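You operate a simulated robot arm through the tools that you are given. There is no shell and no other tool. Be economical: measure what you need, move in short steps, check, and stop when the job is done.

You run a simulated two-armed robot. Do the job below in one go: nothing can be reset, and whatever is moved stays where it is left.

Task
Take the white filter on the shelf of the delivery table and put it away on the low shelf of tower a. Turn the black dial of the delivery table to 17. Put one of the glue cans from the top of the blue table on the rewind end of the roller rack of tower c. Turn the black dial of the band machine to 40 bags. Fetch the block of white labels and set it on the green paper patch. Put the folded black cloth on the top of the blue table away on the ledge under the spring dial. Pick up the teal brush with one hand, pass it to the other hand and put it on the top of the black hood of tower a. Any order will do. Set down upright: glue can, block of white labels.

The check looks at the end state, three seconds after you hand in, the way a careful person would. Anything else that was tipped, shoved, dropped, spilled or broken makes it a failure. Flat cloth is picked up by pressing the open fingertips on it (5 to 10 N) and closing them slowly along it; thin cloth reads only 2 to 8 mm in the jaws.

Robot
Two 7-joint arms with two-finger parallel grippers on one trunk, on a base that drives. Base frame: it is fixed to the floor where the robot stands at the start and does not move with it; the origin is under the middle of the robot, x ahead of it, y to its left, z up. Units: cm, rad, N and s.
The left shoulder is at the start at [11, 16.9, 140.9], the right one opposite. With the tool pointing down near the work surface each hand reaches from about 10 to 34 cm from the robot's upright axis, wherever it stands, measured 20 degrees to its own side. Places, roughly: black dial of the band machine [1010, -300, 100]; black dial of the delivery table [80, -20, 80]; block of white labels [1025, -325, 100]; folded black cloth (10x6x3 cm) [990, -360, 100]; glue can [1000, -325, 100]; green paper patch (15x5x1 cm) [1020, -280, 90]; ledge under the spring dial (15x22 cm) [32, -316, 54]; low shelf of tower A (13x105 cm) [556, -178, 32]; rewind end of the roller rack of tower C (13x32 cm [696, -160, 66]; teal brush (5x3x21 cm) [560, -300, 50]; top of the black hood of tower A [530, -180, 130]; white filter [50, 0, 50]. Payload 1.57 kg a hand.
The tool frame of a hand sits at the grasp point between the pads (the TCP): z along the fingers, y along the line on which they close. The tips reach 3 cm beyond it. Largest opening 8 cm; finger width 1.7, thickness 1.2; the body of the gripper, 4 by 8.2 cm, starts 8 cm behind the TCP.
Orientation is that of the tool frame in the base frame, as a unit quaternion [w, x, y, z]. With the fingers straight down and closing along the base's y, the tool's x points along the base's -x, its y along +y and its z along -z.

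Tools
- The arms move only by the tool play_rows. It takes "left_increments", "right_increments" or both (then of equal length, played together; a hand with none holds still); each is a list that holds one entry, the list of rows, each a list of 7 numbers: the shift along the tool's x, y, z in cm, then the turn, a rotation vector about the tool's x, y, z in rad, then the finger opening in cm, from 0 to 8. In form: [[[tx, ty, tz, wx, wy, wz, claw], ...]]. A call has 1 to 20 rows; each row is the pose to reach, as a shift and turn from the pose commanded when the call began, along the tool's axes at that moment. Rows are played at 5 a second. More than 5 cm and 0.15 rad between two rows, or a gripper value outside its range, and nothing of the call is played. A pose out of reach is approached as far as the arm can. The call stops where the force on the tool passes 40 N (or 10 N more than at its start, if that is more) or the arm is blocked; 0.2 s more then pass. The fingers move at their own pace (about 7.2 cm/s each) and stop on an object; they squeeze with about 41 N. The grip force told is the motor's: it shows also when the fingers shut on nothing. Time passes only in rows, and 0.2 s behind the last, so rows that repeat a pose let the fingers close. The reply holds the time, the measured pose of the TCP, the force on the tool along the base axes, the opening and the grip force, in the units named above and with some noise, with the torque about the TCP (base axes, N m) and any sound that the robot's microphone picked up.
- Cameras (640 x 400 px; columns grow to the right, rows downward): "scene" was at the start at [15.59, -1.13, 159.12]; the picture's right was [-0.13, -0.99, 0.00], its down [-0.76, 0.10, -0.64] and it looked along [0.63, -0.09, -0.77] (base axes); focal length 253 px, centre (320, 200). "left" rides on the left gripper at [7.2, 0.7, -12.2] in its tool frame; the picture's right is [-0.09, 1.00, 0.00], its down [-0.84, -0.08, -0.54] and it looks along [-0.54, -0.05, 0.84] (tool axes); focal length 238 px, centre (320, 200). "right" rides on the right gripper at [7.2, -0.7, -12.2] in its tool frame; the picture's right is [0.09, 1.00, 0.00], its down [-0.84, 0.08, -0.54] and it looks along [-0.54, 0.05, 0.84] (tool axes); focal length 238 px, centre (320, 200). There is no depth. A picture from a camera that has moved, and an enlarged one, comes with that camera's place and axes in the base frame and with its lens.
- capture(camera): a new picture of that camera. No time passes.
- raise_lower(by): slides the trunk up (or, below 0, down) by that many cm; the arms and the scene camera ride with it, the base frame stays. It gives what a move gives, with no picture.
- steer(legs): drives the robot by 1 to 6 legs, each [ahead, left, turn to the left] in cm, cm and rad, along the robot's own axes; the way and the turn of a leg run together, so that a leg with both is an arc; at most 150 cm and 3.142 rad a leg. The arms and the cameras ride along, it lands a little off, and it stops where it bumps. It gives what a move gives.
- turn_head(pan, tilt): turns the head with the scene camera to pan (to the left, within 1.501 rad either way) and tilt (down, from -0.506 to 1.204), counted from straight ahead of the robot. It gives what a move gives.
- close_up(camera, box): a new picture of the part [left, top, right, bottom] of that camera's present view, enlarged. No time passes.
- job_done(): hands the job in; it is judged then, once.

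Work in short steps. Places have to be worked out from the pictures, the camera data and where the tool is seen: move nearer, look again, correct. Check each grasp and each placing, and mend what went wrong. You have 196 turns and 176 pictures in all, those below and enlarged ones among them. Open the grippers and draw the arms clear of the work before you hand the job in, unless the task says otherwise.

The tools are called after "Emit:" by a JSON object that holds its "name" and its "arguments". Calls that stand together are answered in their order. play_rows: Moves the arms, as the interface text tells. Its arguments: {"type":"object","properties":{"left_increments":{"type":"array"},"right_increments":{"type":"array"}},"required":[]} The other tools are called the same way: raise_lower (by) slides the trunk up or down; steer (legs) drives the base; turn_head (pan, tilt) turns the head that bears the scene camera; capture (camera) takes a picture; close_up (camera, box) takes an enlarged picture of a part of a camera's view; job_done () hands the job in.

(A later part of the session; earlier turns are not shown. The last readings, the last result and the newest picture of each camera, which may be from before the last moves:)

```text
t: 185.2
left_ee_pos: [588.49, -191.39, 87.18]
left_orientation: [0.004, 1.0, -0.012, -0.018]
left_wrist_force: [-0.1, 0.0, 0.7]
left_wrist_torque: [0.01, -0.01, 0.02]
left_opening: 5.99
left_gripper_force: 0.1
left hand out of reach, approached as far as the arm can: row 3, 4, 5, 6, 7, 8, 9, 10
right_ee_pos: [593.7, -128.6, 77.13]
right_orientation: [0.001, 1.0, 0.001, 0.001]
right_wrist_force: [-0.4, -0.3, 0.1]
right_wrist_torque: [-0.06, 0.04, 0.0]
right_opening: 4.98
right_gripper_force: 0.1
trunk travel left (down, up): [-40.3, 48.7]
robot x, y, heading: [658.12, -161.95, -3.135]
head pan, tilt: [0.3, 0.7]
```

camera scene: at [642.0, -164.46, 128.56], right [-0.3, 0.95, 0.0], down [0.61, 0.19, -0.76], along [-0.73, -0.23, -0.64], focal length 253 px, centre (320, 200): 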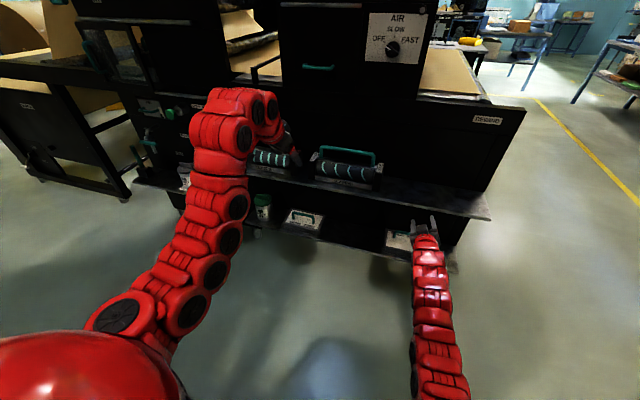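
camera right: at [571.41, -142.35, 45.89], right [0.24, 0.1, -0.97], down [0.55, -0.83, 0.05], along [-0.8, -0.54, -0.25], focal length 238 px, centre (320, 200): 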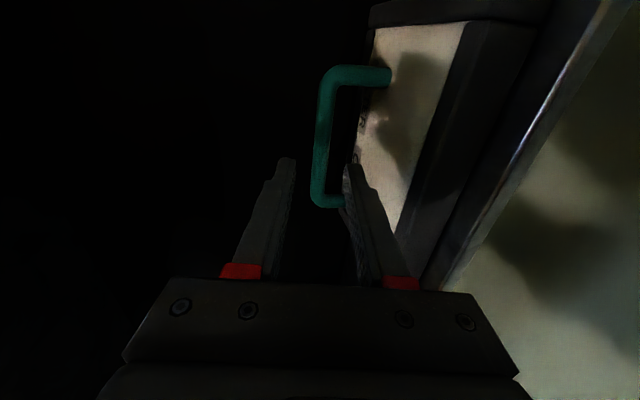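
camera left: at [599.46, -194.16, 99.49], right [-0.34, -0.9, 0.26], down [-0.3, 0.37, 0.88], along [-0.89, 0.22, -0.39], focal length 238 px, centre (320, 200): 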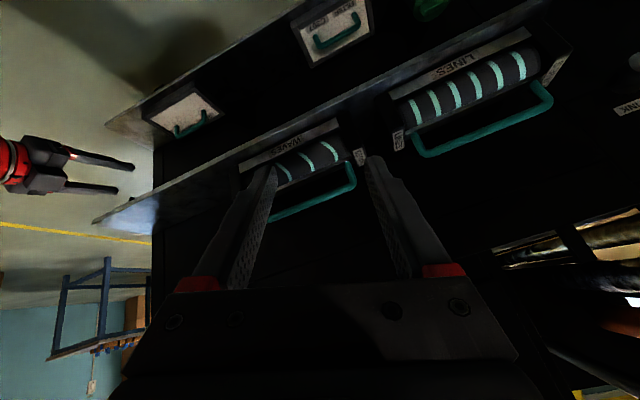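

Both hands are pointing down. I now pitch the right hand to horizontal in this roomy spot.

Emit:
{"name": "play_rows", "arguments": {"right_increments": [[[0, 0, 0, 0, -0.14, 0, 5], [0, 0, 0, 0, -0.28, 0, 5], [0, 0, 0, 0, -0.42, 0, 5], [0, 0, 0, 0, -0.56, 0, 5], [0, 0, 0, 0, -0.7, 0, 5], [0, 0, 0, 0, -0.84, 0, 5], [0, 0, 0, 0, -0.98, 0, 5], [0, 0, 0, 0, -1.12, 0, 5], [0, 0, 0, 0, -1.26, 0, 5], [0, 0, 0, 0, -1.38, 0, 5], [0, 0, 0, 0, -1.38, 0, 5]]]}}

Emit:
{"name": "turn_head", "arguments": {"pan": 0.75, "tilt": 0.6}}

Emit:
{"name": "capture", "arguments": {"camera": "scene"}}

```text
t: 187.6
left_ee_pos: [588.39, -191.4, 87.27]
left_orientation: [0.004, 1.0, -0.012, -0.018]
left_wrist_force: [-0.3, 0.8, -1.0]
left_wrist_torque: [0.01, 0.01, -0.01]
left_opening: 5.98
left_gripper_force: 0.0
right_ee_pos: [593.58, -128.48, 77.2]
right_orientation: [0.0, 0.77, -0.001, -0.638]
right_wrist_force: [0.1, -0.6, 0.6]
right_wrist_torque: [0.0, -0.02, 0.02]
right_opening: 4.99
right_gripper_force: 0.1
right hand out of reach, approached as far as the arm can: row 2, 3
trunk travel left (down, up): [-40.3, 48.7]
robot x, y, heading: [657.97, -161.33, -3.139]
head pan, tilt: [0.3, 0.7]
```

```text
t: 188.4
left_ee_pos: [588.35, -191.48, 87.1]
left_orientation: [0.005, 1.0, -0.011, -0.017]
left_wrist_force: [-0.7, -0.8, -0.1]
left_wrist_torque: [-0.02, -0.01, -0.01]
left_opening: 6.03
left_gripper_force: 0.0
right_ee_pos: [593.61, -128.39, 77.13]
right_orientation: [0.0, 0.771, -0.001, -0.637]
right_wrist_force: [0.7, -1.0, -0.6]
right_wrist_torque: [-0.03, -0.03, 0.02]
right_opening: 5.01
right_gripper_force: 0.1
trunk travel left (down, up): [-40.3, 48.7]
robot x, y, heading: [658.19, -161.94, -3.14]
head pan, tilt: [0.75, 0.6]
```

```text
98 pictures are left
camera scene: at [643.66, -167.94, 129.42], right [-0.69, 0.73, 0.0], down [0.41, 0.39, -0.82], along [-0.6, -0.57, -0.57], focal length 253 px, centre (320, 200)
```

scene: 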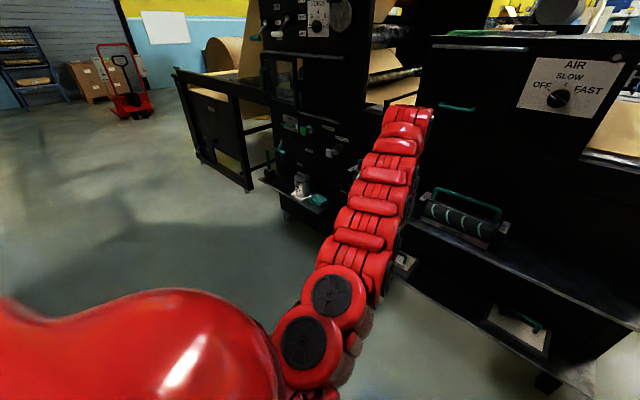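

Now strafe 75 cm along the lane toward the brush and look.

Emit:
{"name": "steer", "arguments": {"legs": [[0, 75, 0]]}}

Emit:
{"name": "turn_head", "arguments": {"pan": 0.55, "tilt": 0.65}}

Emit:
{"name": "capture", "arguments": {"camera": "scene"}}

Emit:
{"name": "capture", "arguments": {"camera": "left"}}

```text
t: 192.5
left_ee_pos: [588.3, -265.44, 87.24]
left_orientation: [0.004, 1.0, -0.017, -0.018]
left_wrist_force: [0.8, 0.0, -0.6]
left_wrist_torque: [-0.02, 0.07, -0.02]
left_opening: 6.04
left_gripper_force: 0.0
right_ee_pos: [594.19, -202.4, 77.05]
right_orientation: [-0.002, 0.771, -0.003, -0.637]
right_wrist_force: [-0.3, 0.5, 0.1]
right_wrist_torque: [-0.02, 0.01, 0.01]
right_opening: 5.0
right_gripper_force: 0.1
trunk travel left (down, up): [-40.3, 48.7]
robot x, y, heading: [658.51, -236.01, 3.136]
head pan, tilt: [0.75, 0.6]
```

```text
t: 193.2
left_ee_pos: [588.2, -265.39, 87.14]
left_orientation: [0.005, 1.0, -0.017, -0.018]
left_wrist_force: [-0.9, -0.1, 0.5]
left_wrist_torque: [0.02, -0.02, -0.04]
left_opening: 6.02
left_gripper_force: 0.1
right_ee_pos: [594.18, -202.44, 77.18]
right_orientation: [-0.003, 0.771, -0.004, -0.637]
right_wrist_force: [0.6, -0.3, 0.4]
right_wrist_torque: [-0.02, 0.0, -0.01]
right_opening: 5.03
right_gripper_force: 0.1
trunk travel left (down, up): [-40.3, 48.7]
robot x, y, heading: [658.34, -236.41, 3.138]
head pan, tilt: [0.55, 0.649]
```

```text
97 pictures are left
camera scene: at [642.76, -240.96, 128.99], right [-0.52, 0.85, 0.0], down [0.52, 0.31, -0.8], along [-0.68, -0.41, -0.6], focal length 253 px, centre (320, 200)
```

scene: 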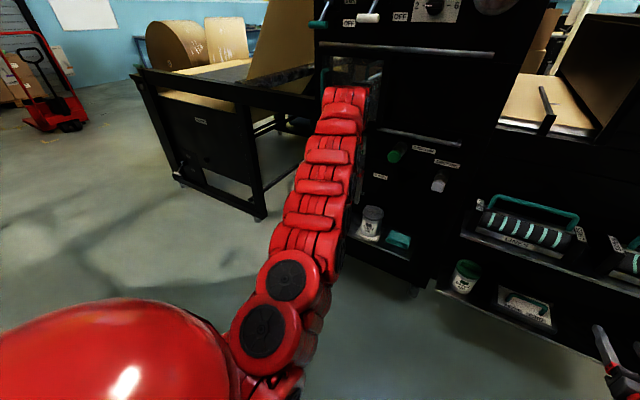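

```text
96 pictures are left
camera left: at [595.92, -266.02, 99.01], right [-0.12, -0.99, 0.01], down [-0.81, 0.11, 0.57], along [-0.57, 0.06, -0.82], focal length 238 px, centre (320, 200)
```

left: 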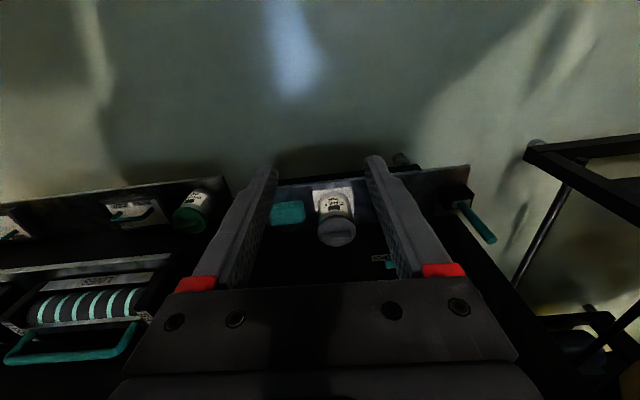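

The brush handle is vertical at about (560.3, -294.4), tip z≈67; the valve lever is 19 cm away. I move the base left 29 and ahead 27 so the left hand is above it.

Emit:
{"name": "steer", "arguments": {"legs": [[0, 29, 0], [27, 0, 0]]}}

Emit:
{"name": "capture", "arguments": {"camera": "left"}}

```text
t: 196.8
left_ee_pos: [560.63, -294.53, 87.17]
left_orientation: [0.004, 1.0, -0.016, -0.017]
left_wrist_force: [0.4, 0.4, -0.7]
left_wrist_torque: [0.01, 0.0, 0.01]
left_opening: 6.02
left_gripper_force: 0.1
right_ee_pos: [566.43, -231.6, 77.16]
right_orientation: [-0.003, 0.771, -0.005, -0.637]
right_wrist_force: [-0.4, 0.9, 0.3]
right_wrist_torque: [0.01, 0.01, 0.02]
right_opening: 5.0
right_gripper_force: 0.0
trunk travel left (down, up): [-40.3, 48.7]
robot x, y, heading: [630.81, -265.72, 3.137]
head pan, tilt: [0.55, 0.649]
```

```text
95 pictures are left
camera left: at [568.29, -295.12, 98.96], right [-0.12, -0.99, 0.01], down [-0.81, 0.11, 0.57], along [-0.57, 0.06, -0.82], focal length 238 px, centre (320, 200)
```

left: 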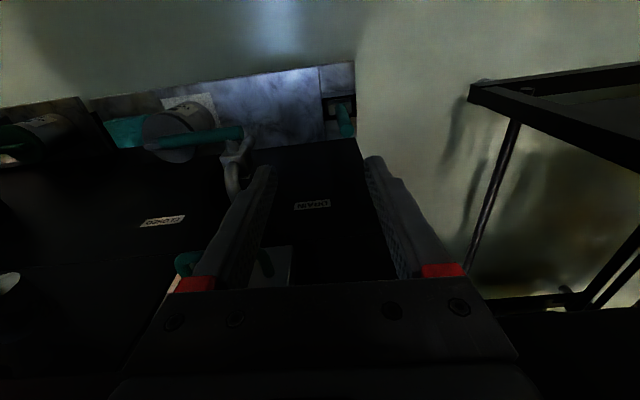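

The tip resolves to (556.3, -297.7, 66), only ~7 cm from the tower wall, so I'll pitch the left hand forward ~0.6 rad so its wrist stays clear of the wall, backing off slightly meanwhile.

Emit:
{"name": "play_rows", "arguments": {"left_increments": [[[0, 0, 0, 0, -0.12, 0, 6], [0, 0.5, 0, 0, -0.24, 0, 6], [0, 1, 0, 0, -0.36, 0, 6], [0, 1.5, 0, 0, -0.48, 0, 6], [0, 2, 0, 0, -0.6, 0, 6], [0, 2.5, 0, 0, -0.6, 0, 6]]]}}

Emit:
{"name": "capture", "arguments": {"camera": "left"}}

```text
t: 198.2
left_ee_pos: [560.58, -296.97, 87.04]
left_orientation: [-0.002, 0.95, -0.017, -0.312]
left_wrist_force: [0.5, -0.2, 1.0]
left_wrist_torque: [-0.01, 0.0, 0.02]
left_opening: 6.0
left_gripper_force: 0.1
left hand out of reach, approached as far as the arm can: row 4
right_ee_pos: [566.51, -231.59, 77.05]
right_orientation: [-0.003, 0.771, -0.004, -0.637]
right_wrist_force: [-0.8, 0.5, 0.7]
right_wrist_torque: [-0.02, 0.01, 0.01]
right_opening: 4.99
right_gripper_force: 0.0
trunk travel left (down, up): [-40.3, 48.7]
robot x, y, heading: [630.62, -265.49, 3.134]
head pan, tilt: [0.55, 0.649]
```

```text
94 pictures are left
camera left: at [573.63, -297.83, 92.55], right [-0.11, -0.99, 0.06], down [-0.35, 0.1, 0.93], along [-0.93, 0.08, -0.36], focal length 238 px, centre (320, 200)
```

left: 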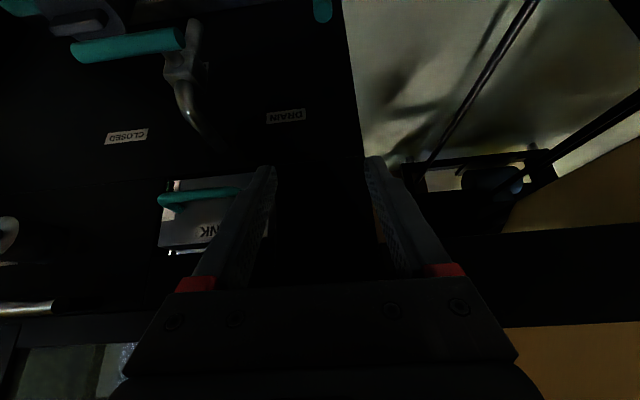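

The brush is just below between the fingers. I descend so the fingers straddle the handle, then look.

Emit:
{"name": "play_rows", "arguments": {"left_increments": [[[1.7, 0.1, 3.2, 0, 0, 0, 6], [3.5, 0.3, 6.4, 0, 0, 0, 6], [5.2, 0.4, 9.6, 0, 0, 0, 6], [7, 0.5, 12.9, 0, 0, 0, 6], [8.7, 0.6, 16.1, 0, 0, 0, 6], [10.5, 0.8, 19.4, 0, 0, 0, 6], [12.2, 0.8, 22.6, 0, 0, 0, 6], [12.2, 0.8, 22.6, 0, 0, 0, 6]]]}}

Emit:
{"name": "capture", "arguments": {"camera": "left"}}

```text
t: 200.0
left_ee_pos: [557.3, -297.79, 61.59]
left_orientation: [-0.001, 0.95, -0.017, -0.313]
left_wrist_force: [0.8, 0.4, -0.3]
left_wrist_torque: [0.02, 0.04, -0.04]
left_opening: 6.0
left_gripper_force: 0.2
right_ee_pos: [566.59, -231.53, 77.08]
right_orientation: [-0.003, 0.771, -0.004, -0.637]
right_wrist_force: [1.1, -0.6, -0.8]
right_wrist_torque: [-0.04, -0.01, 0.02]
right_opening: 4.99
right_gripper_force: 0.0
trunk travel left (down, up): [-40.3, 48.7]
robot x, y, heading: [630.88, -265.44, 3.142]
head pan, tilt: [0.55, 0.649]
```

```text
93 pictures are left
camera left: at [570.29, -298.7, 67.1], right [-0.11, -0.99, 0.06], down [-0.35, 0.1, 0.93], along [-0.93, 0.08, -0.36], focal length 238 px, centre (320, 200)
```

left: 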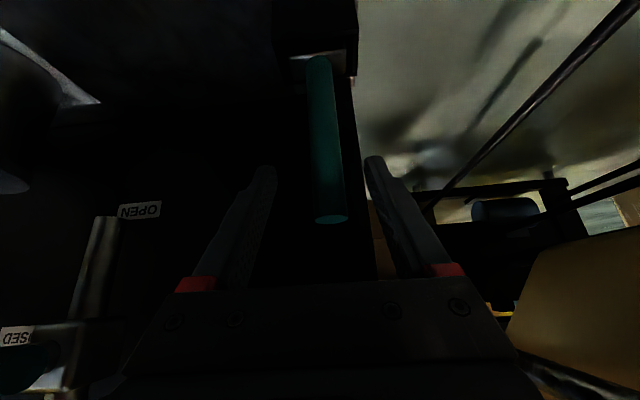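

The handle (tip z≈63) is between the fingers. I go 2.5 cm lower and close.

Emit:
{"name": "play_rows", "arguments": {"left_increments": [[[0.7, 0.2, 1, 0, 0, 0, 6], [1.5, 0.3, 2, 0, 0, 0, 6], [1.5, 0.3, 2, 0, 0, 0, 4], [1.5, 0.3, 2, 0, 0, 0, 2.5], [1.5, 0.3, 2, 0, 0, 0, 1], [1.5, 0.3, 2, 0, 0, 0, 0.6], [1.5, 0.3, 2, 0, 0, 0, 0.6]]]}}

Emit:
{"name": "capture", "arguments": {"camera": "left"}}

```text
t: 201.6
left_ee_pos: [557.34, -298.18, 59.36]
left_orientation: [-0.002, 0.95, -0.017, -0.312]
left_wrist_force: [0.1, -0.1, 0.4]
left_wrist_torque: [-0.03, 0.0, -0.01]
left_opening: 2.09
left_gripper_force: 34.6
right_ee_pos: [566.61, -231.62, 77.13]
right_orientation: [-0.002, 0.771, -0.004, -0.637]
right_wrist_force: [-0.3, -0.7, 0.3]
right_wrist_torque: [0.01, -0.02, 0.02]
right_opening: 5.03
right_gripper_force: 0.1
trunk travel left (down, up): [-40.3, 48.7]
robot x, y, heading: [630.74, -265.65, 3.138]
head pan, tilt: [0.55, 0.649]
```

```text
92 pictures are left
camera left: at [570.28, -299.01, 64.78], right [-0.11, -0.99, 0.06], down [-0.35, 0.1, 0.93], along [-0.93, 0.08, -0.36], focal length 238 px, centre (320, 200)
```

left: 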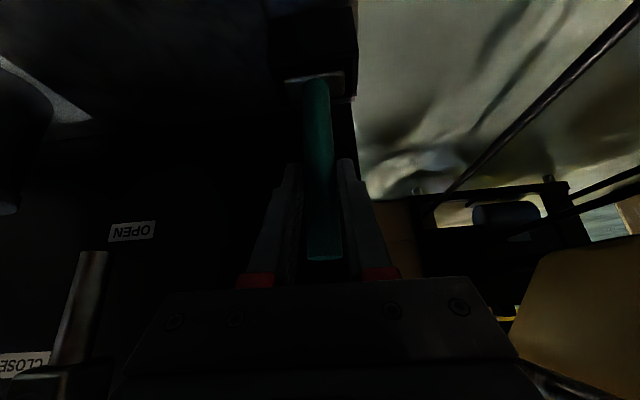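

Gripped at 2.1 cm. I lift 8 cm and check.

Emit:
{"name": "play_rows", "arguments": {"left_increments": [[[-1.2, 0, -1.6, 0, 0, 0, 0.6], [-2.4, 0, -3.2, 0, 0, 0, 0.6], [-3.6, 0, -4.8, 0, 0, 0, 0.6], [-4.7, 0, -6.4, 0, 0, 0, 0.6], [-4.7, 0, -6.4, 0, 0, 0, 0.6]]]}}

Emit:
{"name": "capture", "arguments": {"camera": "left"}}

Emit:
{"name": "capture", "arguments": {"camera": "scene"}}

```text
t: 202.8
left_ee_pos: [557.11, -298.15, 67.29]
left_orientation: [-0.001, 0.95, -0.017, -0.313]
left_wrist_force: [0.3, 0.0, -0.9]
left_wrist_torque: [0.02, -0.04, 0.01]
left_opening: 2.07
left_gripper_force: 34.2
right_ee_pos: [566.57, -231.47, 77.09]
right_orientation: [-0.004, 0.771, -0.005, -0.637]
right_wrist_force: [0.3, 0.1, 0.3]
right_wrist_torque: [0.04, 0.0, 0.02]
right_opening: 5.01
right_gripper_force: 0.0
trunk travel left (down, up): [-40.3, 48.7]
robot x, y, heading: [630.79, -265.44, 3.139]
head pan, tilt: [0.55, 0.649]
```

```text
91 pictures are left
camera left: at [570.1, -299.02, 72.78], right [-0.11, -0.99, 0.06], down [-0.35, 0.1, 0.93], along [-0.93, 0.08, -0.36], focal length 238 px, centre (320, 200)
```

left: 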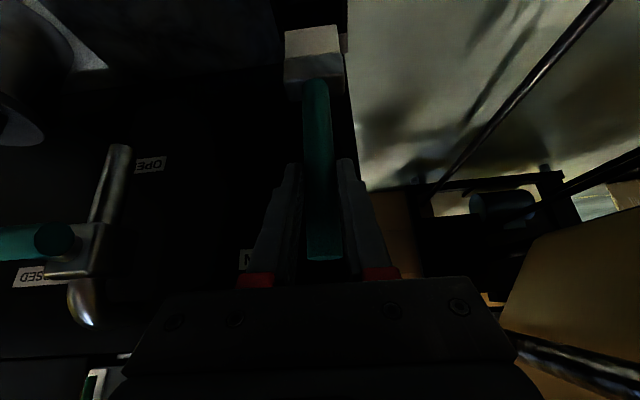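

```text
90 pictures are left
camera scene: at [615.17, -270.07, 128.99], right [-0.52, 0.85, 0.0], down [0.52, 0.31, -0.8], along [-0.68, -0.41, -0.6], focal length 253 px, centre (320, 200)
```

scene: 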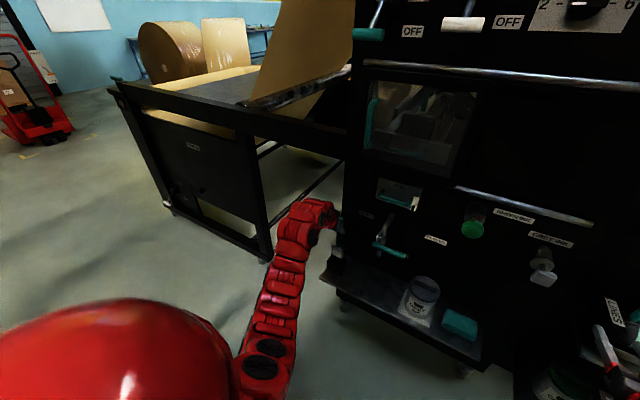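

The brush head is coming out of a black holder. I lift another 11 cm to clear it and then back the base away from the tower.

Emit:
{"name": "play_rows", "arguments": {"left_increments": [[[-2.4, 0, -3.2, 0, 0, 0, 0.6], [-4.4, 0, -6, 0, 0, 0, 0.6], [-6.5, 0, -8.9, 0, 0, 0, 0.6], [-6.5, 0, -8.9, 0, 0, 0, 0.6]]]}}

Emit:
{"name": "capture", "arguments": {"camera": "left"}}

```text
t: 203.8
left_ee_pos: [557.1, -297.89, 78.28]
left_orientation: [-0.001, 0.95, -0.016, -0.311]
left_wrist_force: [0.2, -0.6, -0.5]
left_wrist_torque: [0.02, 0.01, -0.01]
left_opening: 2.1
left_gripper_force: 34.3
right_ee_pos: [566.37, -231.51, 77.02]
right_orientation: [-0.003, 0.771, -0.005, -0.637]
right_wrist_force: [-0.7, 1.4, -0.4]
right_wrist_torque: [-0.01, 0.02, -0.01]
right_opening: 4.97
right_gripper_force: 0.1
trunk travel left (down, up): [-40.3, 48.7]
robot x, y, heading: [630.85, -265.5, 3.139]
head pan, tilt: [0.55, 0.649]
```

```text
89 pictures are left
camera left: at [570.19, -298.88, 83.79], right [-0.11, -0.99, 0.06], down [-0.35, 0.1, 0.93], along [-0.93, 0.08, -0.36], focal length 238 px, centre (320, 200)
```

left: 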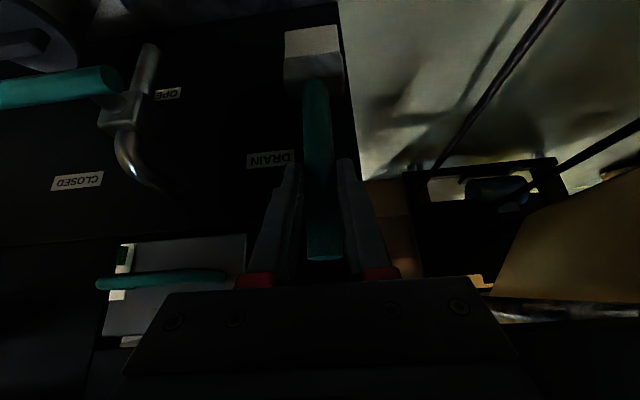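

The brush hangs free. I back out 27 cm and raise the trunk for the handover.

Emit:
{"name": "steer", "arguments": {"legs": [[-26, 0, 0]]}}

Emit:
{"name": "raise_lower", "arguments": {"by": 20}}

Emit:
{"name": "turn_head", "arguments": {"pan": 0.1, "tilt": 0.75}}

Emit:
{"name": "capture", "arguments": {"camera": "scene"}}

```text
t: 205.6
left_ee_pos: [582.9, -298.11, 78.28]
left_orientation: [-0.002, 0.95, -0.017, -0.312]
left_wrist_force: [0.3, -0.7, -0.8]
left_wrist_torque: [0.03, 0.02, -0.03]
left_opening: 2.08
left_gripper_force: 33.9
right_ee_pos: [592.36, -231.57, 77.22]
right_orientation: [-0.003, 0.771, -0.005, -0.637]
right_wrist_force: [0.5, 0.0, 0.0]
right_wrist_torque: [0.0, 0.03, 0.0]
right_opening: 5.02
right_gripper_force: 0.0
trunk travel left (down, up): [-40.3, 48.7]
robot x, y, heading: [656.41, -265.57, 3.139]
head pan, tilt: [0.55, 0.649]
```

```text
t: 207.8
left_ee_pos: [582.89, -298.11, 98.27]
left_orientation: [-0.001, 0.95, -0.016, -0.312]
left_wrist_force: [0.2, -0.6, -2.0]
left_wrist_torque: [0.01, -0.02, -0.03]
left_opening: 2.08
left_gripper_force: 33.8
right_ee_pos: [592.36, -231.64, 97.05]
right_orientation: [-0.003, 0.771, -0.004, -0.637]
right_wrist_force: [1.0, 0.1, 0.1]
right_wrist_torque: [-0.02, 0.0, 0.01]
right_opening: 5.01
right_gripper_force: 0.1
trunk travel left (down, up): [-60.3, 28.7]
robot x, y, heading: [656.39, -265.49, 3.136]
head pan, tilt: [0.55, 0.649]
```

```text
t: 208.7
left_ee_pos: [582.84, -298.05, 98.32]
left_orientation: [-0.001, 0.95, -0.016, -0.313]
left_wrist_force: [-0.1, 0.9, -0.9]
left_wrist_torque: [-0.02, -0.02, -0.01]
left_opening: 2.07
left_gripper_force: 34.2
right_ee_pos: [592.32, -231.62, 97.16]
right_orientation: [-0.003, 0.771, -0.005, -0.637]
right_wrist_force: [-0.1, 1.0, 0.6]
right_wrist_torque: [-0.01, 0.01, -0.03]
right_opening: 5.0
right_gripper_force: 0.0
trunk travel left (down, up): [-60.3, 28.7]
robot x, y, heading: [656.47, -265.55, 3.132]
head pan, tilt: [0.099, 0.75]
```

```text
88 pictures are left
camera scene: at [640.14, -266.46, 148.13], right [-0.1, 1.0, 0.0], down [0.68, 0.07, -0.73], along [-0.73, -0.07, -0.68], focal length 253 px, centre (320, 200)
```

scene: 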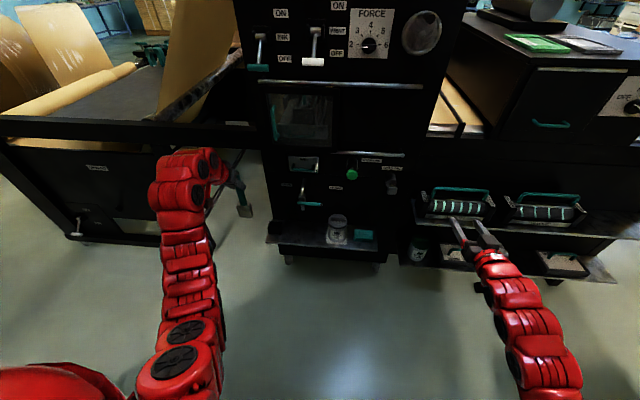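

Now I bring the left hand with the brush toward the middle (y≈-264), keeping height.

Emit:
{"name": "play_rows", "arguments": {"left_increments": [[[0, -4.2, 0, 0, 0, 0, 0.6], [0, -8.5, 0, 0, 0, 0, 0.6], [0, -12.7, 0, 0, 0, 0, 0.6], [0, -17, 0, 0, 0, 0, 0.6], [0, -21.2, 0, 0, 0, 0, 0.6], [0, -25.5, 0, 0, 0, 0, 0.6], [0, -29.7, 0, 0, 0, 0, 0.6], [0, -34, 0, 0, 0, 0, 0.6], [0, -34, 0, 0, 0, 0, 0.6]]]}}

Emit:
{"name": "capture", "arguments": {"camera": "scene"}}

Emit:
{"name": "capture", "arguments": {"camera": "right"}}

```text
t: 210.7
left_ee_pos: [584.05, -264.15, 98.1]
left_orientation: [0.0, 0.95, -0.016, -0.313]
left_wrist_force: [0.0, 0.5, -0.9]
left_wrist_torque: [0.02, -0.04, 0.0]
left_opening: 2.05
left_gripper_force: 33.9
right_ee_pos: [592.43, -231.67, 97.03]
right_orientation: [-0.002, 0.771, -0.004, -0.637]
right_wrist_force: [0.3, -0.4, 0.3]
right_wrist_torque: [-0.02, -0.01, 0.02]
right_opening: 5.01
right_gripper_force: 0.0
trunk travel left (down, up): [-60.3, 28.7]
robot x, y, heading: [656.73, -265.49, 3.143]
head pan, tilt: [0.099, 0.75]
```

```text
87 pictures are left
camera scene: at [640.13, -266.54, 148.13], right [-0.1, 1.0, 0.0], down [0.68, 0.07, -0.73], along [-0.73, -0.07, -0.68], focal length 253 px, centre (320, 200)
```

scene: 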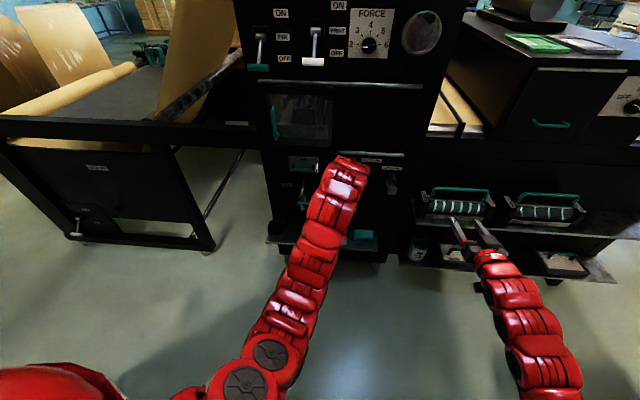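

```text
86 pictures are left
camera right: at [605.53, -231.16, 92.33], right [0.01, -1.0, -0.09], down [0.37, -0.08, 0.92], along [-0.93, -0.04, 0.37], focal length 238 px, centre (320, 200)
```

right: 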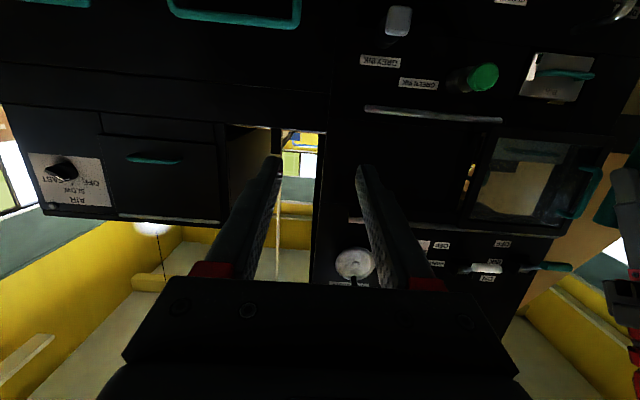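

Brush now at about (584, -264), with ~6 cm of bare handle below the left fingertips (z≈89-95). I bring the right hand in at z≈92, stopping 10 cm short in x.

Emit:
{"name": "play_rows", "arguments": {"right_increments": [[[1.5, 2, -1, 0, 0, 0, 6], [3, 6, -1.5, 0, 0, 0, 7], [4.5, 10.5, -1.5, 0, 0, 0, 7], [5.4, 15, -1.5, 0, 0, 0, 7], [5.4, 19.5, -1.5, 0, 0, 0, 7], [5.4, 24, -1.5, 0, 0, 0, 7], [5.4, 28, -1.5, 0, 0, 0, 7], [5.4, 32.4, -1.5, 0, 0, 0, 7], [5.4, 32.4, -1.5, 0, 0, 0, 7]]]}}

Emit:
{"name": "capture", "arguments": {"camera": "right"}}

Emit:
{"name": "capture", "arguments": {"camera": "scene"}}

```text
t: 212.7
left_ee_pos: [583.89, -264.3, 98.13]
left_orientation: [-0.001, 0.95, -0.017, -0.312]
left_wrist_force: [0.3, 0.1, -0.3]
left_wrist_torque: [-0.03, -0.01, 0.03]
left_opening: 2.09
left_gripper_force: 34.0
right_ee_pos: [594.34, -264.05, 92.03]
right_orientation: [-0.003, 0.771, -0.005, -0.637]
right_wrist_force: [-0.2, -0.2, -0.2]
right_wrist_torque: [-0.05, -0.01, 0.0]
right_opening: 7.01
right_gripper_force: 0.0
trunk travel left (down, up): [-60.3, 28.7]
robot x, y, heading: [656.47, -265.57, 3.135]
head pan, tilt: [0.099, 0.75]
```

```text
85 pictures are left
camera right: at [607.6, -263.45, 87.2], right [0.01, -1.0, -0.09], down [0.37, -0.08, 0.92], along [-0.93, -0.04, 0.37], focal length 238 px, centre (320, 200)
```

right: 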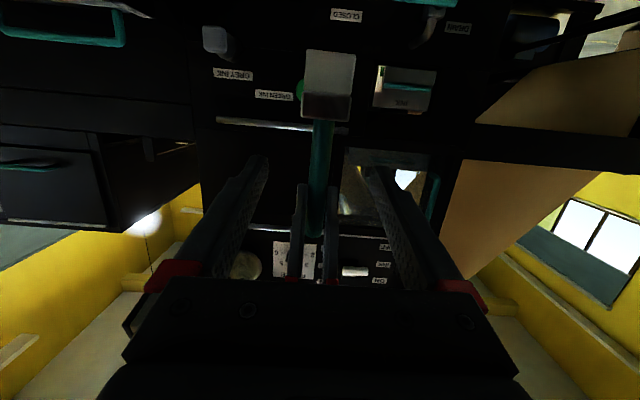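

```text
84 pictures are left
camera scene: at [640.15, -266.37, 148.13], right [-0.1, 1.0, 0.0], down [0.68, 0.06, -0.73], along [-0.73, -0.07, -0.68], focal length 253 px, centre (320, 200)
```

scene: 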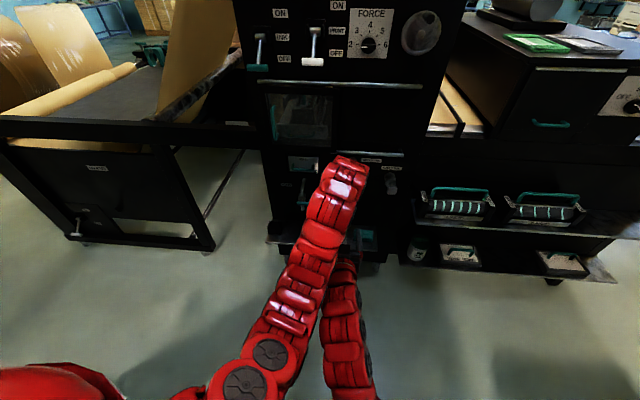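

The bare handle lies right in line with the right fingers. I advance 9.8 cm and close the right hand, keeping the left closed.

Emit:
{"name": "play_rows", "arguments": {"right_increments": [[[-0.5, 0, 3, 0, 0, 0, 7], [-0.9, 0, 6, 0, 0, 0, 7], [-1.3, 0, 8.5, 0, 0, 0, 7], [-1.45, 0, 9.7, 0, 0, 0, 7], [-1.45, 0, 9.7, 0, 0, 0, 5], [-1.45, 0, 9.7, 0, 0, 0, 3], [-1.45, 0, 9.7, 0, 0, 0, 1.5], [-1.45, 0, 9.7, 0, 0, 0, 0.6], [-1.45, 0, 9.7, 0, 0, 0, 0.6]]]}}

Emit:
{"name": "capture", "arguments": {"camera": "right"}}

```text
t: 214.7
left_ee_pos: [583.98, -264.1, 98.03]
left_orientation: [-0.002, 0.95, -0.018, -0.312]
left_wrist_force: [1.4, 6.0, -0.3]
left_wrist_torque: [0.32, -0.02, -0.1]
left_opening: 2.08
left_gripper_force: 34.2
right_ee_pos: [584.48, -264.08, 91.75]
right_orientation: [-0.003, 0.771, -0.005, -0.637]
right_wrist_force: [-1.6, -5.9, -0.2]
right_wrist_torque: [0.05, -0.06, 0.15]
right_opening: 2.11
right_gripper_force: 33.9
trunk travel left (down, up): [-60.3, 28.7]
robot x, y, heading: [656.55, -265.45, 3.141]
head pan, tilt: [0.099, 0.75]
```

```text
83 pictures are left
camera right: at [597.82, -263.44, 86.89], right [0.01, -1.0, -0.09], down [0.37, -0.08, 0.92], along [-0.93, -0.04, 0.37], focal length 238 px, centre (320, 200)
```

right: 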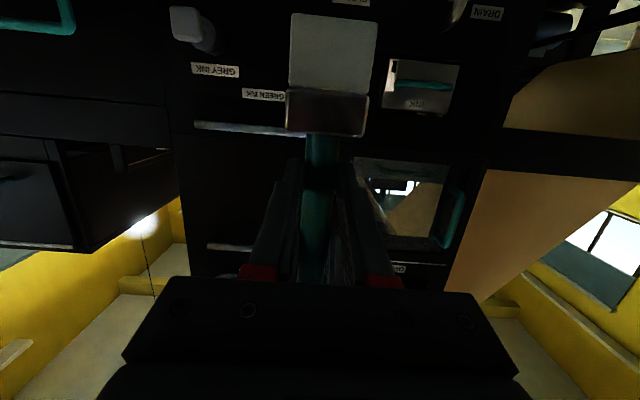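

Both hands hold it. I open the left hand and withdraw it along its own axis, then sideways.

Emit:
{"name": "play_rows", "arguments": {"left_increments": [[[0, 0, 0, 0, 0, 0, 3], [0, 0, 0, 0, 0, 0, 5], [0, 0, 0, 0, 0, 0, 6], [-1, 0, -3, 0, 0, 0, 6], [-2, 0, -6, 0, 0, 0, 6], [-3, 1, -8, 0, 0, 0, 6], [-3, 5, -9, 0, 0, 0, 6], [-3, 9.5, -9, 0, 0, 0, 6], [-3, 14, -9, 0, 0, 0, 6], [-3, 18.5, -9, 0, 0, 0, 6], [-3, 23, -9, 0, 0, 0, 6], [-3, 27.5, -9, 0, 0, 0, 6]]]}}

Emit:
{"name": "capture", "arguments": {"camera": "scene"}}

```text
t: 217.3
left_ee_pos: [586.21, -291.75, 107.32]
left_orientation: [-0.003, 0.95, -0.018, -0.312]
left_wrist_force: [0.4, 0.0, -0.2]
left_wrist_torque: [-0.03, 0.01, 0.0]
left_opening: 6.0
left_gripper_force: 0.1
left hand out of reach, approached as far as the arm can: row 7, 8, 9, 10
right_ee_pos: [584.66, -263.84, 91.65]
right_orientation: [-0.003, 0.771, -0.005, -0.637]
right_wrist_force: [0.2, -0.2, 0.8]
right_wrist_torque: [0.02, -0.01, -0.01]
right_opening: 2.05
right_gripper_force: 34.0
trunk travel left (down, up): [-60.3, 28.7]
robot x, y, heading: [656.37, -265.56, 3.138]
head pan, tilt: [0.099, 0.75]
```

```text
82 pictures are left
camera scene: at [640.09, -266.43, 148.12], right [-0.1, 1.0, 0.0], down [0.68, 0.07, -0.73], along [-0.73, -0.07, -0.68], focal length 253 px, centre (320, 200)
```

scene: 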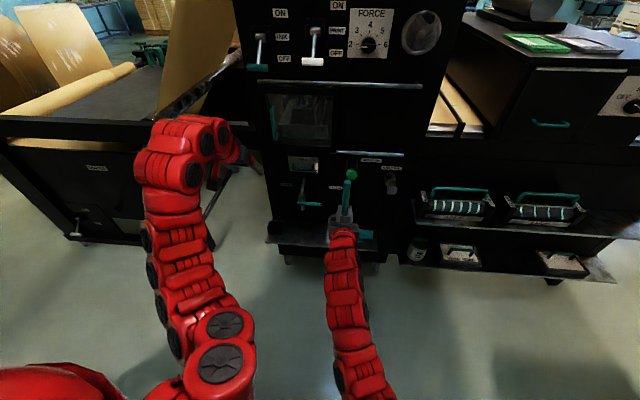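

The handover is done: the right hand holds the brush. I raise the trunk and strafe back right to face the hood.

Emit:
{"name": "raise_lower", "arguments": {"by": 28}}

Emit:
{"name": "steer", "arguments": {"legs": [[0, -85, 0]]}}

Emit:
{"name": "turn_head", "arguments": {"pan": 0, "tilt": 0.5}}

Emit:
{"name": "capture", "arguments": {"camera": "scene"}}

```text
t: 220.1
left_ee_pos: [586.24, -292.01, 135.53]
left_orientation: [-0.001, 0.95, -0.017, -0.312]
left_wrist_force: [0.6, -0.1, 0.4]
left_wrist_torque: [0.02, 0.02, -0.04]
left_opening: 5.99
left_gripper_force: 0.2
right_ee_pos: [584.65, -263.9, 119.65]
right_orientation: [-0.004, 0.771, -0.005, -0.637]
right_wrist_force: [0.0, -0.8, -1.3]
right_wrist_torque: [0.03, -0.05, -0.04]
right_opening: 2.1
right_gripper_force: 34.1
trunk travel left (down, up): [-88.3, 0.7]
robot x, y, heading: [656.66, -265.5, 3.135]
head pan, tilt: [0.099, 0.75]
```

```text
t: 224.7
left_ee_pos: [586.43, -206.31, 135.5]
left_orientation: [-0.001, 0.95, -0.016, -0.313]
left_wrist_force: [-0.3, -0.4, 0.0]
left_wrist_torque: [0.03, 0.01, 0.0]
left_opening: 5.99
left_gripper_force: 0.0
right_ee_pos: [584.79, -178.46, 119.72]
right_orientation: [-0.003, 0.771, -0.004, -0.636]
right_wrist_force: [-0.2, -0.3, -0.5]
right_wrist_torque: [0.0, -0.04, -0.01]
right_opening: 2.09
right_gripper_force: 34.2
trunk travel left (down, up): [-88.3, 0.7]
robot x, y, heading: [657.02, -179.99, 3.139]
head pan, tilt: [0.099, 0.75]
```

```text
t: 225.4
left_ee_pos: [586.54, -206.25, 135.54]
left_orientation: [-0.001, 0.95, -0.016, -0.312]
left_wrist_force: [0.5, -0.4, -0.4]
left_wrist_torque: [-0.02, -0.03, 0.0]
left_opening: 5.98
left_gripper_force: 0.1
right_ee_pos: [584.72, -178.35, 119.65]
right_orientation: [-0.002, 0.771, -0.003, -0.637]
right_wrist_force: [0.0, 0.1, -1.0]
right_wrist_torque: [0.02, 0.01, 0.02]
right_opening: 2.07
right_gripper_force: 34.6
trunk travel left (down, up): [-88.3, 0.7]
robot x, y, heading: [656.82, -179.53, 3.139]
head pan, tilt: [0.0, 0.499]
```

```text
81 pictures are left
camera scene: at [639.51, -179.91, 178.32], right [0.0, 1.0, 0.0], down [0.48, 0.0, -0.88], along [-0.88, 0.0, -0.48], focal length 253 px, centre (320, 200)
```

scene: 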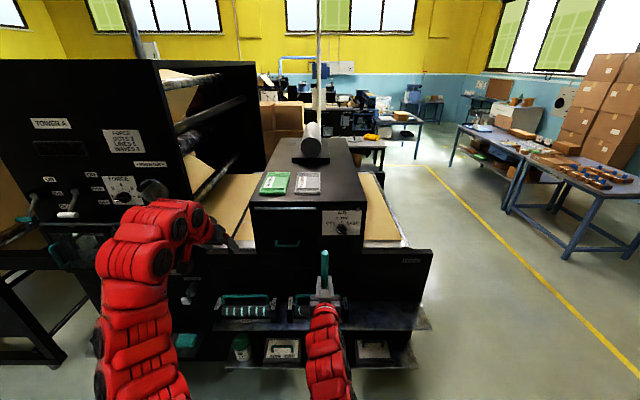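

The hood of TOWER A is in front with a green and a grey pad and a roll on top. Zoom to find a free spot.

Emit:
{"name": "close_up", "arguments": {"camera": "scene", "box": [220, 115, 400, 255]}}

```text
2.86 times, centred on (310, 185) of scene
camera zoom: at [639.51, -179.91, 178.32], right [0.0, 1.0, 0.0], down [0.48, 0.0, -0.88], along [-0.88, 0.0, -0.48], focal length 722 px, centre (349, 243)
```

zoom: 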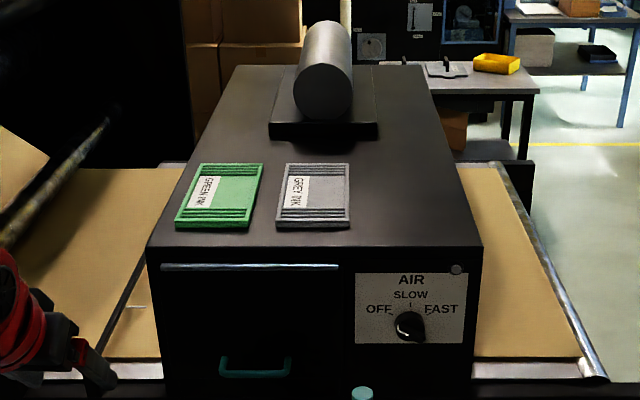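

Free strip on the hood top right of the grey pad: y -178…-162, x 515…552. I pitch the right hand down so the brush turns horizontal (head toward the robot), raising it as well.

Emit:
{"name": "play_rows", "arguments": {"right_increments": [[[-1.2, -1, -1, 0, 0.1, 0, 0.6], [-2.4, -2.5, -2, 0, 0.24, 0, 0.6], [-3.6, -4, -3, 0, 0.38, 0, 0.6], [-4.8, -5.5, -4.2, 0, 0.52, 0, 0.6], [-6, -7, -5.4, 0, 0.66, 0, 0.6], [-7.2, -8.5, -6.6, 0, 0.8, 0, 0.6], [-8.6, -10, -7.8, 0, 0.94, 0, 0.6], [-10, -11.5, -9, 0, 1.08, 0, 0.6], [-11.5, -12.5, -10, 0, 1.22, 0, 0.6], [-13, -13, -10.5, 0, 1.36, 0, 0.6], [-15, -13, -11, 0, 1.42, 0, 0.6], [-15, -13, -11, 0, 1.42, 0, 0.6]]]}}

Emit:
{"name": "capture", "arguments": {"camera": "right"}}

Emit:
{"name": "capture", "arguments": {"camera": "scene"}}

```text
t: 228.1
left_ee_pos: [586.53, -206.33, 135.45]
left_orientation: [0.0, 0.95, -0.016, -0.311]
left_wrist_force: [0.8, -0.5, 0.0]
left_wrist_torque: [0.0, -0.02, 0.0]
left_opening: 6.03
left_gripper_force: 0.0
right_ee_pos: [593.9, -164.52, 129.21]
right_orientation: [-0.043, 0.968, -0.007, -0.248]
right_wrist_force: [0.5, 0.5, -1.4]
right_wrist_torque: [0.0, 0.02, -0.01]
right_opening: 2.08
right_gripper_force: 34.1
right hand out of reach, approached as far as the arm can: row 7, 8, 9, 10, 11, 12
trunk travel left (down, up): [-88.3, 0.7]
robot x, y, heading: [656.61, -180.16, 3.138]
head pan, tilt: [0.0, 0.499]
```

```text
79 pictures are left
camera right: at [605.98, -164.82, 136.45], right [0.05, -0.99, -0.12], down [-0.48, -0.13, 0.87], along [-0.88, 0.02, -0.48], focal length 238 px, centre (320, 200)
```

right: 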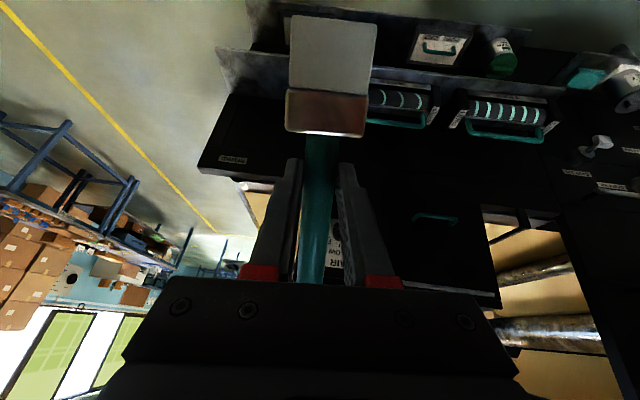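

```text
78 pictures are left
camera scene: at [639.36, -179.91, 178.31], right [0.0, 1.0, 0.0], down [0.48, 0.0, -0.88], along [-0.88, 0.0, -0.48], focal length 253 px, centre (320, 200)
```

scene: 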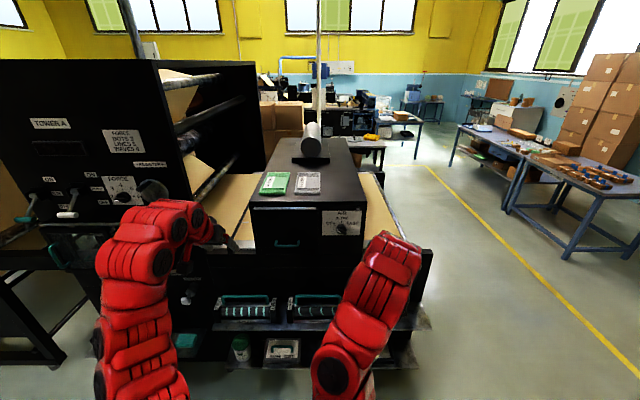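

The arm stopped at 29° from vertical. I finish the turn with the hand slightly lower and further outward.

Emit:
{"name": "play_rows", "arguments": {"right_increments": [[[0.5, -1, 1, -0.02, 0.12, 0, 0.6], [1, -2, 2, -0.04, 0.25, 0, 0.6], [1.5, -3, 3, -0.06, 0.37, 0, 0.6], [1.9, -4, 3.8, -0.087, 0.5, -0.014, 0.6], [1.9, -4, 3.8, -0.087, 0.5, -0.014, 0.6]]]}}

```text
t: 229.2
left_ee_pos: [586.52, -206.36, 135.51]
left_orientation: [-0.001, 0.95, -0.016, -0.313]
left_wrist_force: [-0.8, 0.3, 0.3]
left_wrist_torque: [0.0, 0.0, -0.01]
left_opening: 6.02
left_gripper_force: 0.2
right_ee_pos: [598.95, -161.7, 118.06]
right_orientation: [-0.032, 0.991, -0.005, -0.133]
right_wrist_force: [-0.3, -0.5, -0.6]
right_wrist_torque: [-0.04, 0.05, 0.02]
right_opening: 2.1
right_gripper_force: 33.8
right hand out of reach, approached as far as the arm can: row 1, 2, 3, 4, 5
trunk travel left (down, up): [-88.3, 0.7]
robot x, y, heading: [656.49, -179.85, 3.143]
head pan, tilt: [0.0, 0.499]
```

It folded lower and closer; I extend it outward and up, completing the turn on the way.

Emit:
{"name": "play_rows", "arguments": {"right_increments": [[[-2.7, 0, -2.2, -0.01, 0.04, 0, 0.6], [-5.3, 0, -4.4, -0.02, 0.09, 0, 0.6], [-8, 0, -6.6, -0.03, 0.13, 0, 0.6], [-10.7, 0, -8.9, -0.04, 0.18, 0, 0.6], [-13.3, 0, -11.1, -0.05, 0.22, 0, 0.6], [-16, 0, -13.3, -0.06, 0.26, 0, 0.6], [-16, 0, -13.3, -0.06, 0.26, 0, 0.6]]]}}

Emit:
{"name": "capture", "arguments": {"camera": "right"}}

```text
t: 230.8
left_ee_pos: [586.57, -206.35, 135.55]
left_orientation: [0.0, 0.95, -0.015, -0.312]
left_wrist_force: [0.2, -0.1, -0.1]
left_wrist_torque: [-0.01, 0.01, -0.04]
left_opening: 6.01
left_gripper_force: 0.0
right_ee_pos: [597.06, -161.98, 115.52]
right_orientation: [-0.031, 0.994, -0.008, -0.101]
right_wrist_force: [-0.2, 0.5, -0.9]
right_wrist_torque: [-0.03, 0.03, -0.01]
right_opening: 2.09
right_gripper_force: 34.3
right hand out of reach, approached as far as the arm can: row 1, 2, 3, 4, 5, 6, 7
trunk travel left (down, up): [-88.3, 0.7]
robot x, y, heading: [656.72, -179.78, 3.14]
head pan, tilt: [0.0, 0.499]
```

```text
77 pictures are left
camera right: at [606.42, -162.09, 125.99], right [0.07, -0.99, -0.08], down [-0.71, -0.1, 0.69], along [-0.7, 0.01, -0.72], focal length 238 px, centre (320, 200)
```

right: 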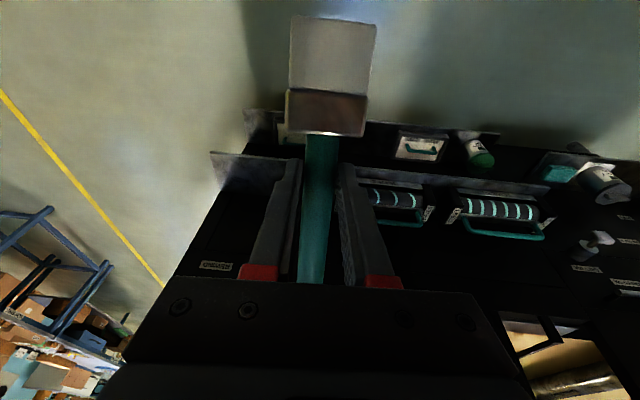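

Pointing straight down is too low for the hood, so I'll use a ~45° tilt: head touches first and the handle pivots down in the fingers. I tilt back and rise to z≈143.

Emit:
{"name": "play_rows", "arguments": {"right_increments": [[[-0.5, 0, -1.5, 0, -0.14, 0, 0.6], [-1.5, 0, -4, 0, -0.28, 0, 0.6], [-3, 0, -8, 0, -0.42, 0, 0.6], [-4.5, 0, -12, 0, -0.56, 0, 0.6], [-6, 0, -16, 0, -0.62, 0, 0.6], [-7.6, 0, -19.5, 0, -0.62, 0, 0.6], [-9, 0, -22.5, 0, -0.62, 0, 0.6], [-10.3, 0, -25.4, 0, -0.62, 0, 0.6], [-10.3, 0, -25.4, 0, -0.62, 0, 0.6]]]}}

Emit:
{"name": "capture", "arguments": {"camera": "right"}}

```text
t: 232.8
left_ee_pos: [586.5, -206.36, 135.44]
left_orientation: [0.0, 0.95, -0.015, -0.312]
left_wrist_force: [-0.1, 0.9, 0.0]
left_wrist_torque: [0.01, 0.0, 0.01]
left_opening: 6.01
left_gripper_force: 0.1
right_ee_pos: [592.56, -163.44, 141.29]
right_orientation: [-0.032, 0.916, 0.003, -0.4]
right_wrist_force: [-0.4, 0.4, -1.0]
right_wrist_torque: [0.02, 0.03, 0.01]
right_opening: 2.09
right_gripper_force: 34.1
trunk travel left (down, up): [-88.3, 0.7]
robot x, y, heading: [656.63, -179.91, 3.142]
head pan, tilt: [0.0, 0.499]
```

```text
76 pictures are left
camera right: at [606.28, -163.09, 144.24], right [0.04, -0.99, -0.13], down [-0.17, -0.13, 0.98], along [-0.98, -0.02, -0.18], focal length 238 px, centre (320, 200)
```

right: 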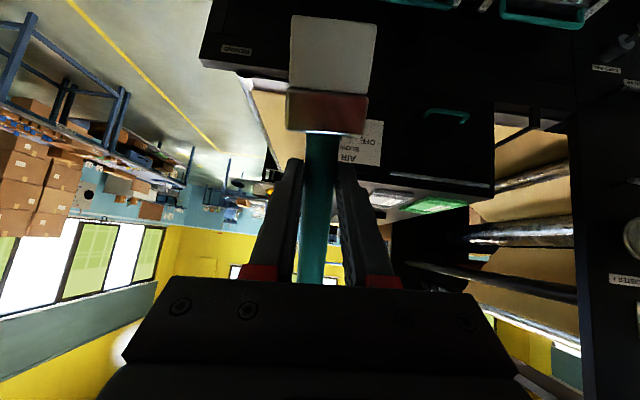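

Tilt is 47° with the head end near z≈132. Before driving in, I raise the right hand 4 cm and lift/centre the left hand (it would otherwise strike the tower's upper panel).

Emit:
{"name": "play_rows", "arguments": {"left_increments": [[[-1.5, -2, -2, 0, -0.06, 0, 4], [-3, -4.5, -4, 0, -0.12, 0, 3], [-4.5, -6.7, -6, 0, -0.18, 0, 2], [-6.2, -9, -8, 0, -0.25, 0, 1], [-7.7, -11.2, -10, 0, -0.31, 0, 0], [-9.3, -13.5, -12, 0, -0.38, 0, 0], [-10.8, -15.7, -14, 0, -0.44, 0, 0], [-12.4, -18, -15.9, 0, -0.5, 0, 0], [-12.4, -18, -15.9, 0, -0.5, 0, 0]]], "right_increments": [[[0, 0, 0, 0, 0, 0, 0.6], [-0.7, 0, -0.7, 0, 0, 0, 0.6], [-1.4, 0, -1.4, 0, 0, 0, 0.6], [-2.2, 0, -2, 0, 0, 0, 0.6], [-2.9, 0, -2.7, 0, 0, 0, 0.6], [-2.9, 0, -2.7, 0, 0, 0, 0.6], [-2.9, 0, -2.7, 0, 0, 0, 0.6], [-2.9, 0, -2.7, 0, 0, 0, 0.6], [-2.9, 0, -2.7, 0, 0, 0, 0.6]]]}}

```text
t: 234.8
left_ee_pos: [586.46, -188.14, 155.37]
left_orientation: [-0.006, 0.843, -0.016, -0.538]
left_wrist_force: [0.2, -0.3, 0.7]
left_wrist_torque: [0.01, -0.03, -0.04]
left_opening: 0.0
left_gripper_force: 21.1
right_ee_pos: [592.55, -163.64, 143.65]
right_orientation: [-0.033, 0.915, 0.003, -0.403]
right_wrist_force: [-0.4, -0.6, -1.0]
right_wrist_torque: [0.0, -0.05, 0.01]
right_opening: 2.1
right_gripper_force: 34.8
right hand out of reach, approached as far as the arm can: row 4, 5, 6, 7, 8, 9
trunk travel left (down, up): [-88.3, 0.7]
robot x, y, heading: [656.42, -179.91, 3.137]
head pan, tilt: [0.0, 0.499]
```

Both hands are high. I strafe 6.5 cm and drive 50 cm ahead over the hood, then check.

Emit:
{"name": "steer", "arguments": {"legs": [[0, 6.5, 0], [50, 0, 0]]}}

Emit:
{"name": "turn_head", "arguments": {"pan": -0.15, "tilt": 0.7}}

Emit:
{"name": "capture", "arguments": {"camera": "scene"}}

Emit:
{"name": "capture", "arguments": {"camera": "right"}}

```text
t: 238.4
left_ee_pos: [536.81, -195.11, 155.39]
left_orientation: [-0.004, 0.843, -0.013, -0.538]
left_wrist_force: [1.0, 0.5, 0.7]
left_wrist_torque: [-0.02, 0.04, -0.02]
left_opening: 0.0
left_gripper_force: 21.5
right_ee_pos: [542.68, -170.51, 143.64]
right_orientation: [-0.032, 0.914, 0.004, -0.403]
right_wrist_force: [0.3, 0.4, -0.4]
right_wrist_torque: [-0.02, -0.03, -0.01]
right_opening: 2.09
right_gripper_force: 34.2
trunk travel left (down, up): [-88.3, 0.7]
robot x, y, heading: [607.22, -186.64, -3.142]
head pan, tilt: [0.0, 0.499]
```

```text
t: 239.1
left_ee_pos: [536.42, -195.13, 155.36]
left_orientation: [-0.004, 0.844, -0.013, -0.537]
left_wrist_force: [0.3, 0.5, 0.3]
left_wrist_torque: [0.0, 0.0, 0.01]
left_opening: 0.0
left_gripper_force: 21.4
right_ee_pos: [542.67, -170.51, 143.63]
right_orientation: [-0.032, 0.915, 0.005, -0.403]
right_wrist_force: [0.2, -0.7, -1.1]
right_wrist_torque: [-0.02, -0.03, 0.03]
right_opening: 2.07
right_gripper_force: 33.6
trunk travel left (down, up): [-88.3, 0.7]
robot x, y, heading: [606.82, -186.58, -3.136]
head pan, tilt: [-0.15, 0.7]
```

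```text
75 pictures are left
camera scene: at [590.22, -185.39, 176.55], right [0.15, 0.99, 0.0], down [0.64, -0.09, -0.76], along [-0.76, 0.11, -0.64], focal length 253 px, centre (320, 200)
```

scene: 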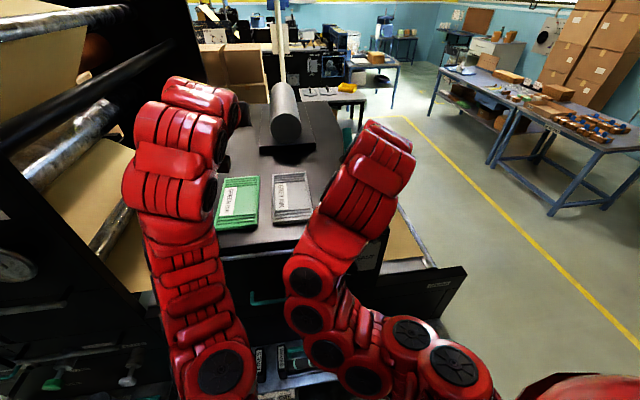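

```text
74 pictures are left
camera right: at [556.29, -170.22, 146.57], right [0.04, -0.99, -0.13], down [-0.17, -0.14, 0.98], along [-0.98, -0.02, -0.17], focal length 238 px, centre (320, 200)
```

right: 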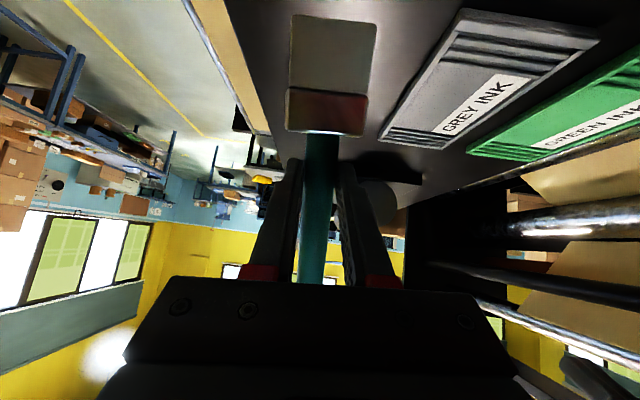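

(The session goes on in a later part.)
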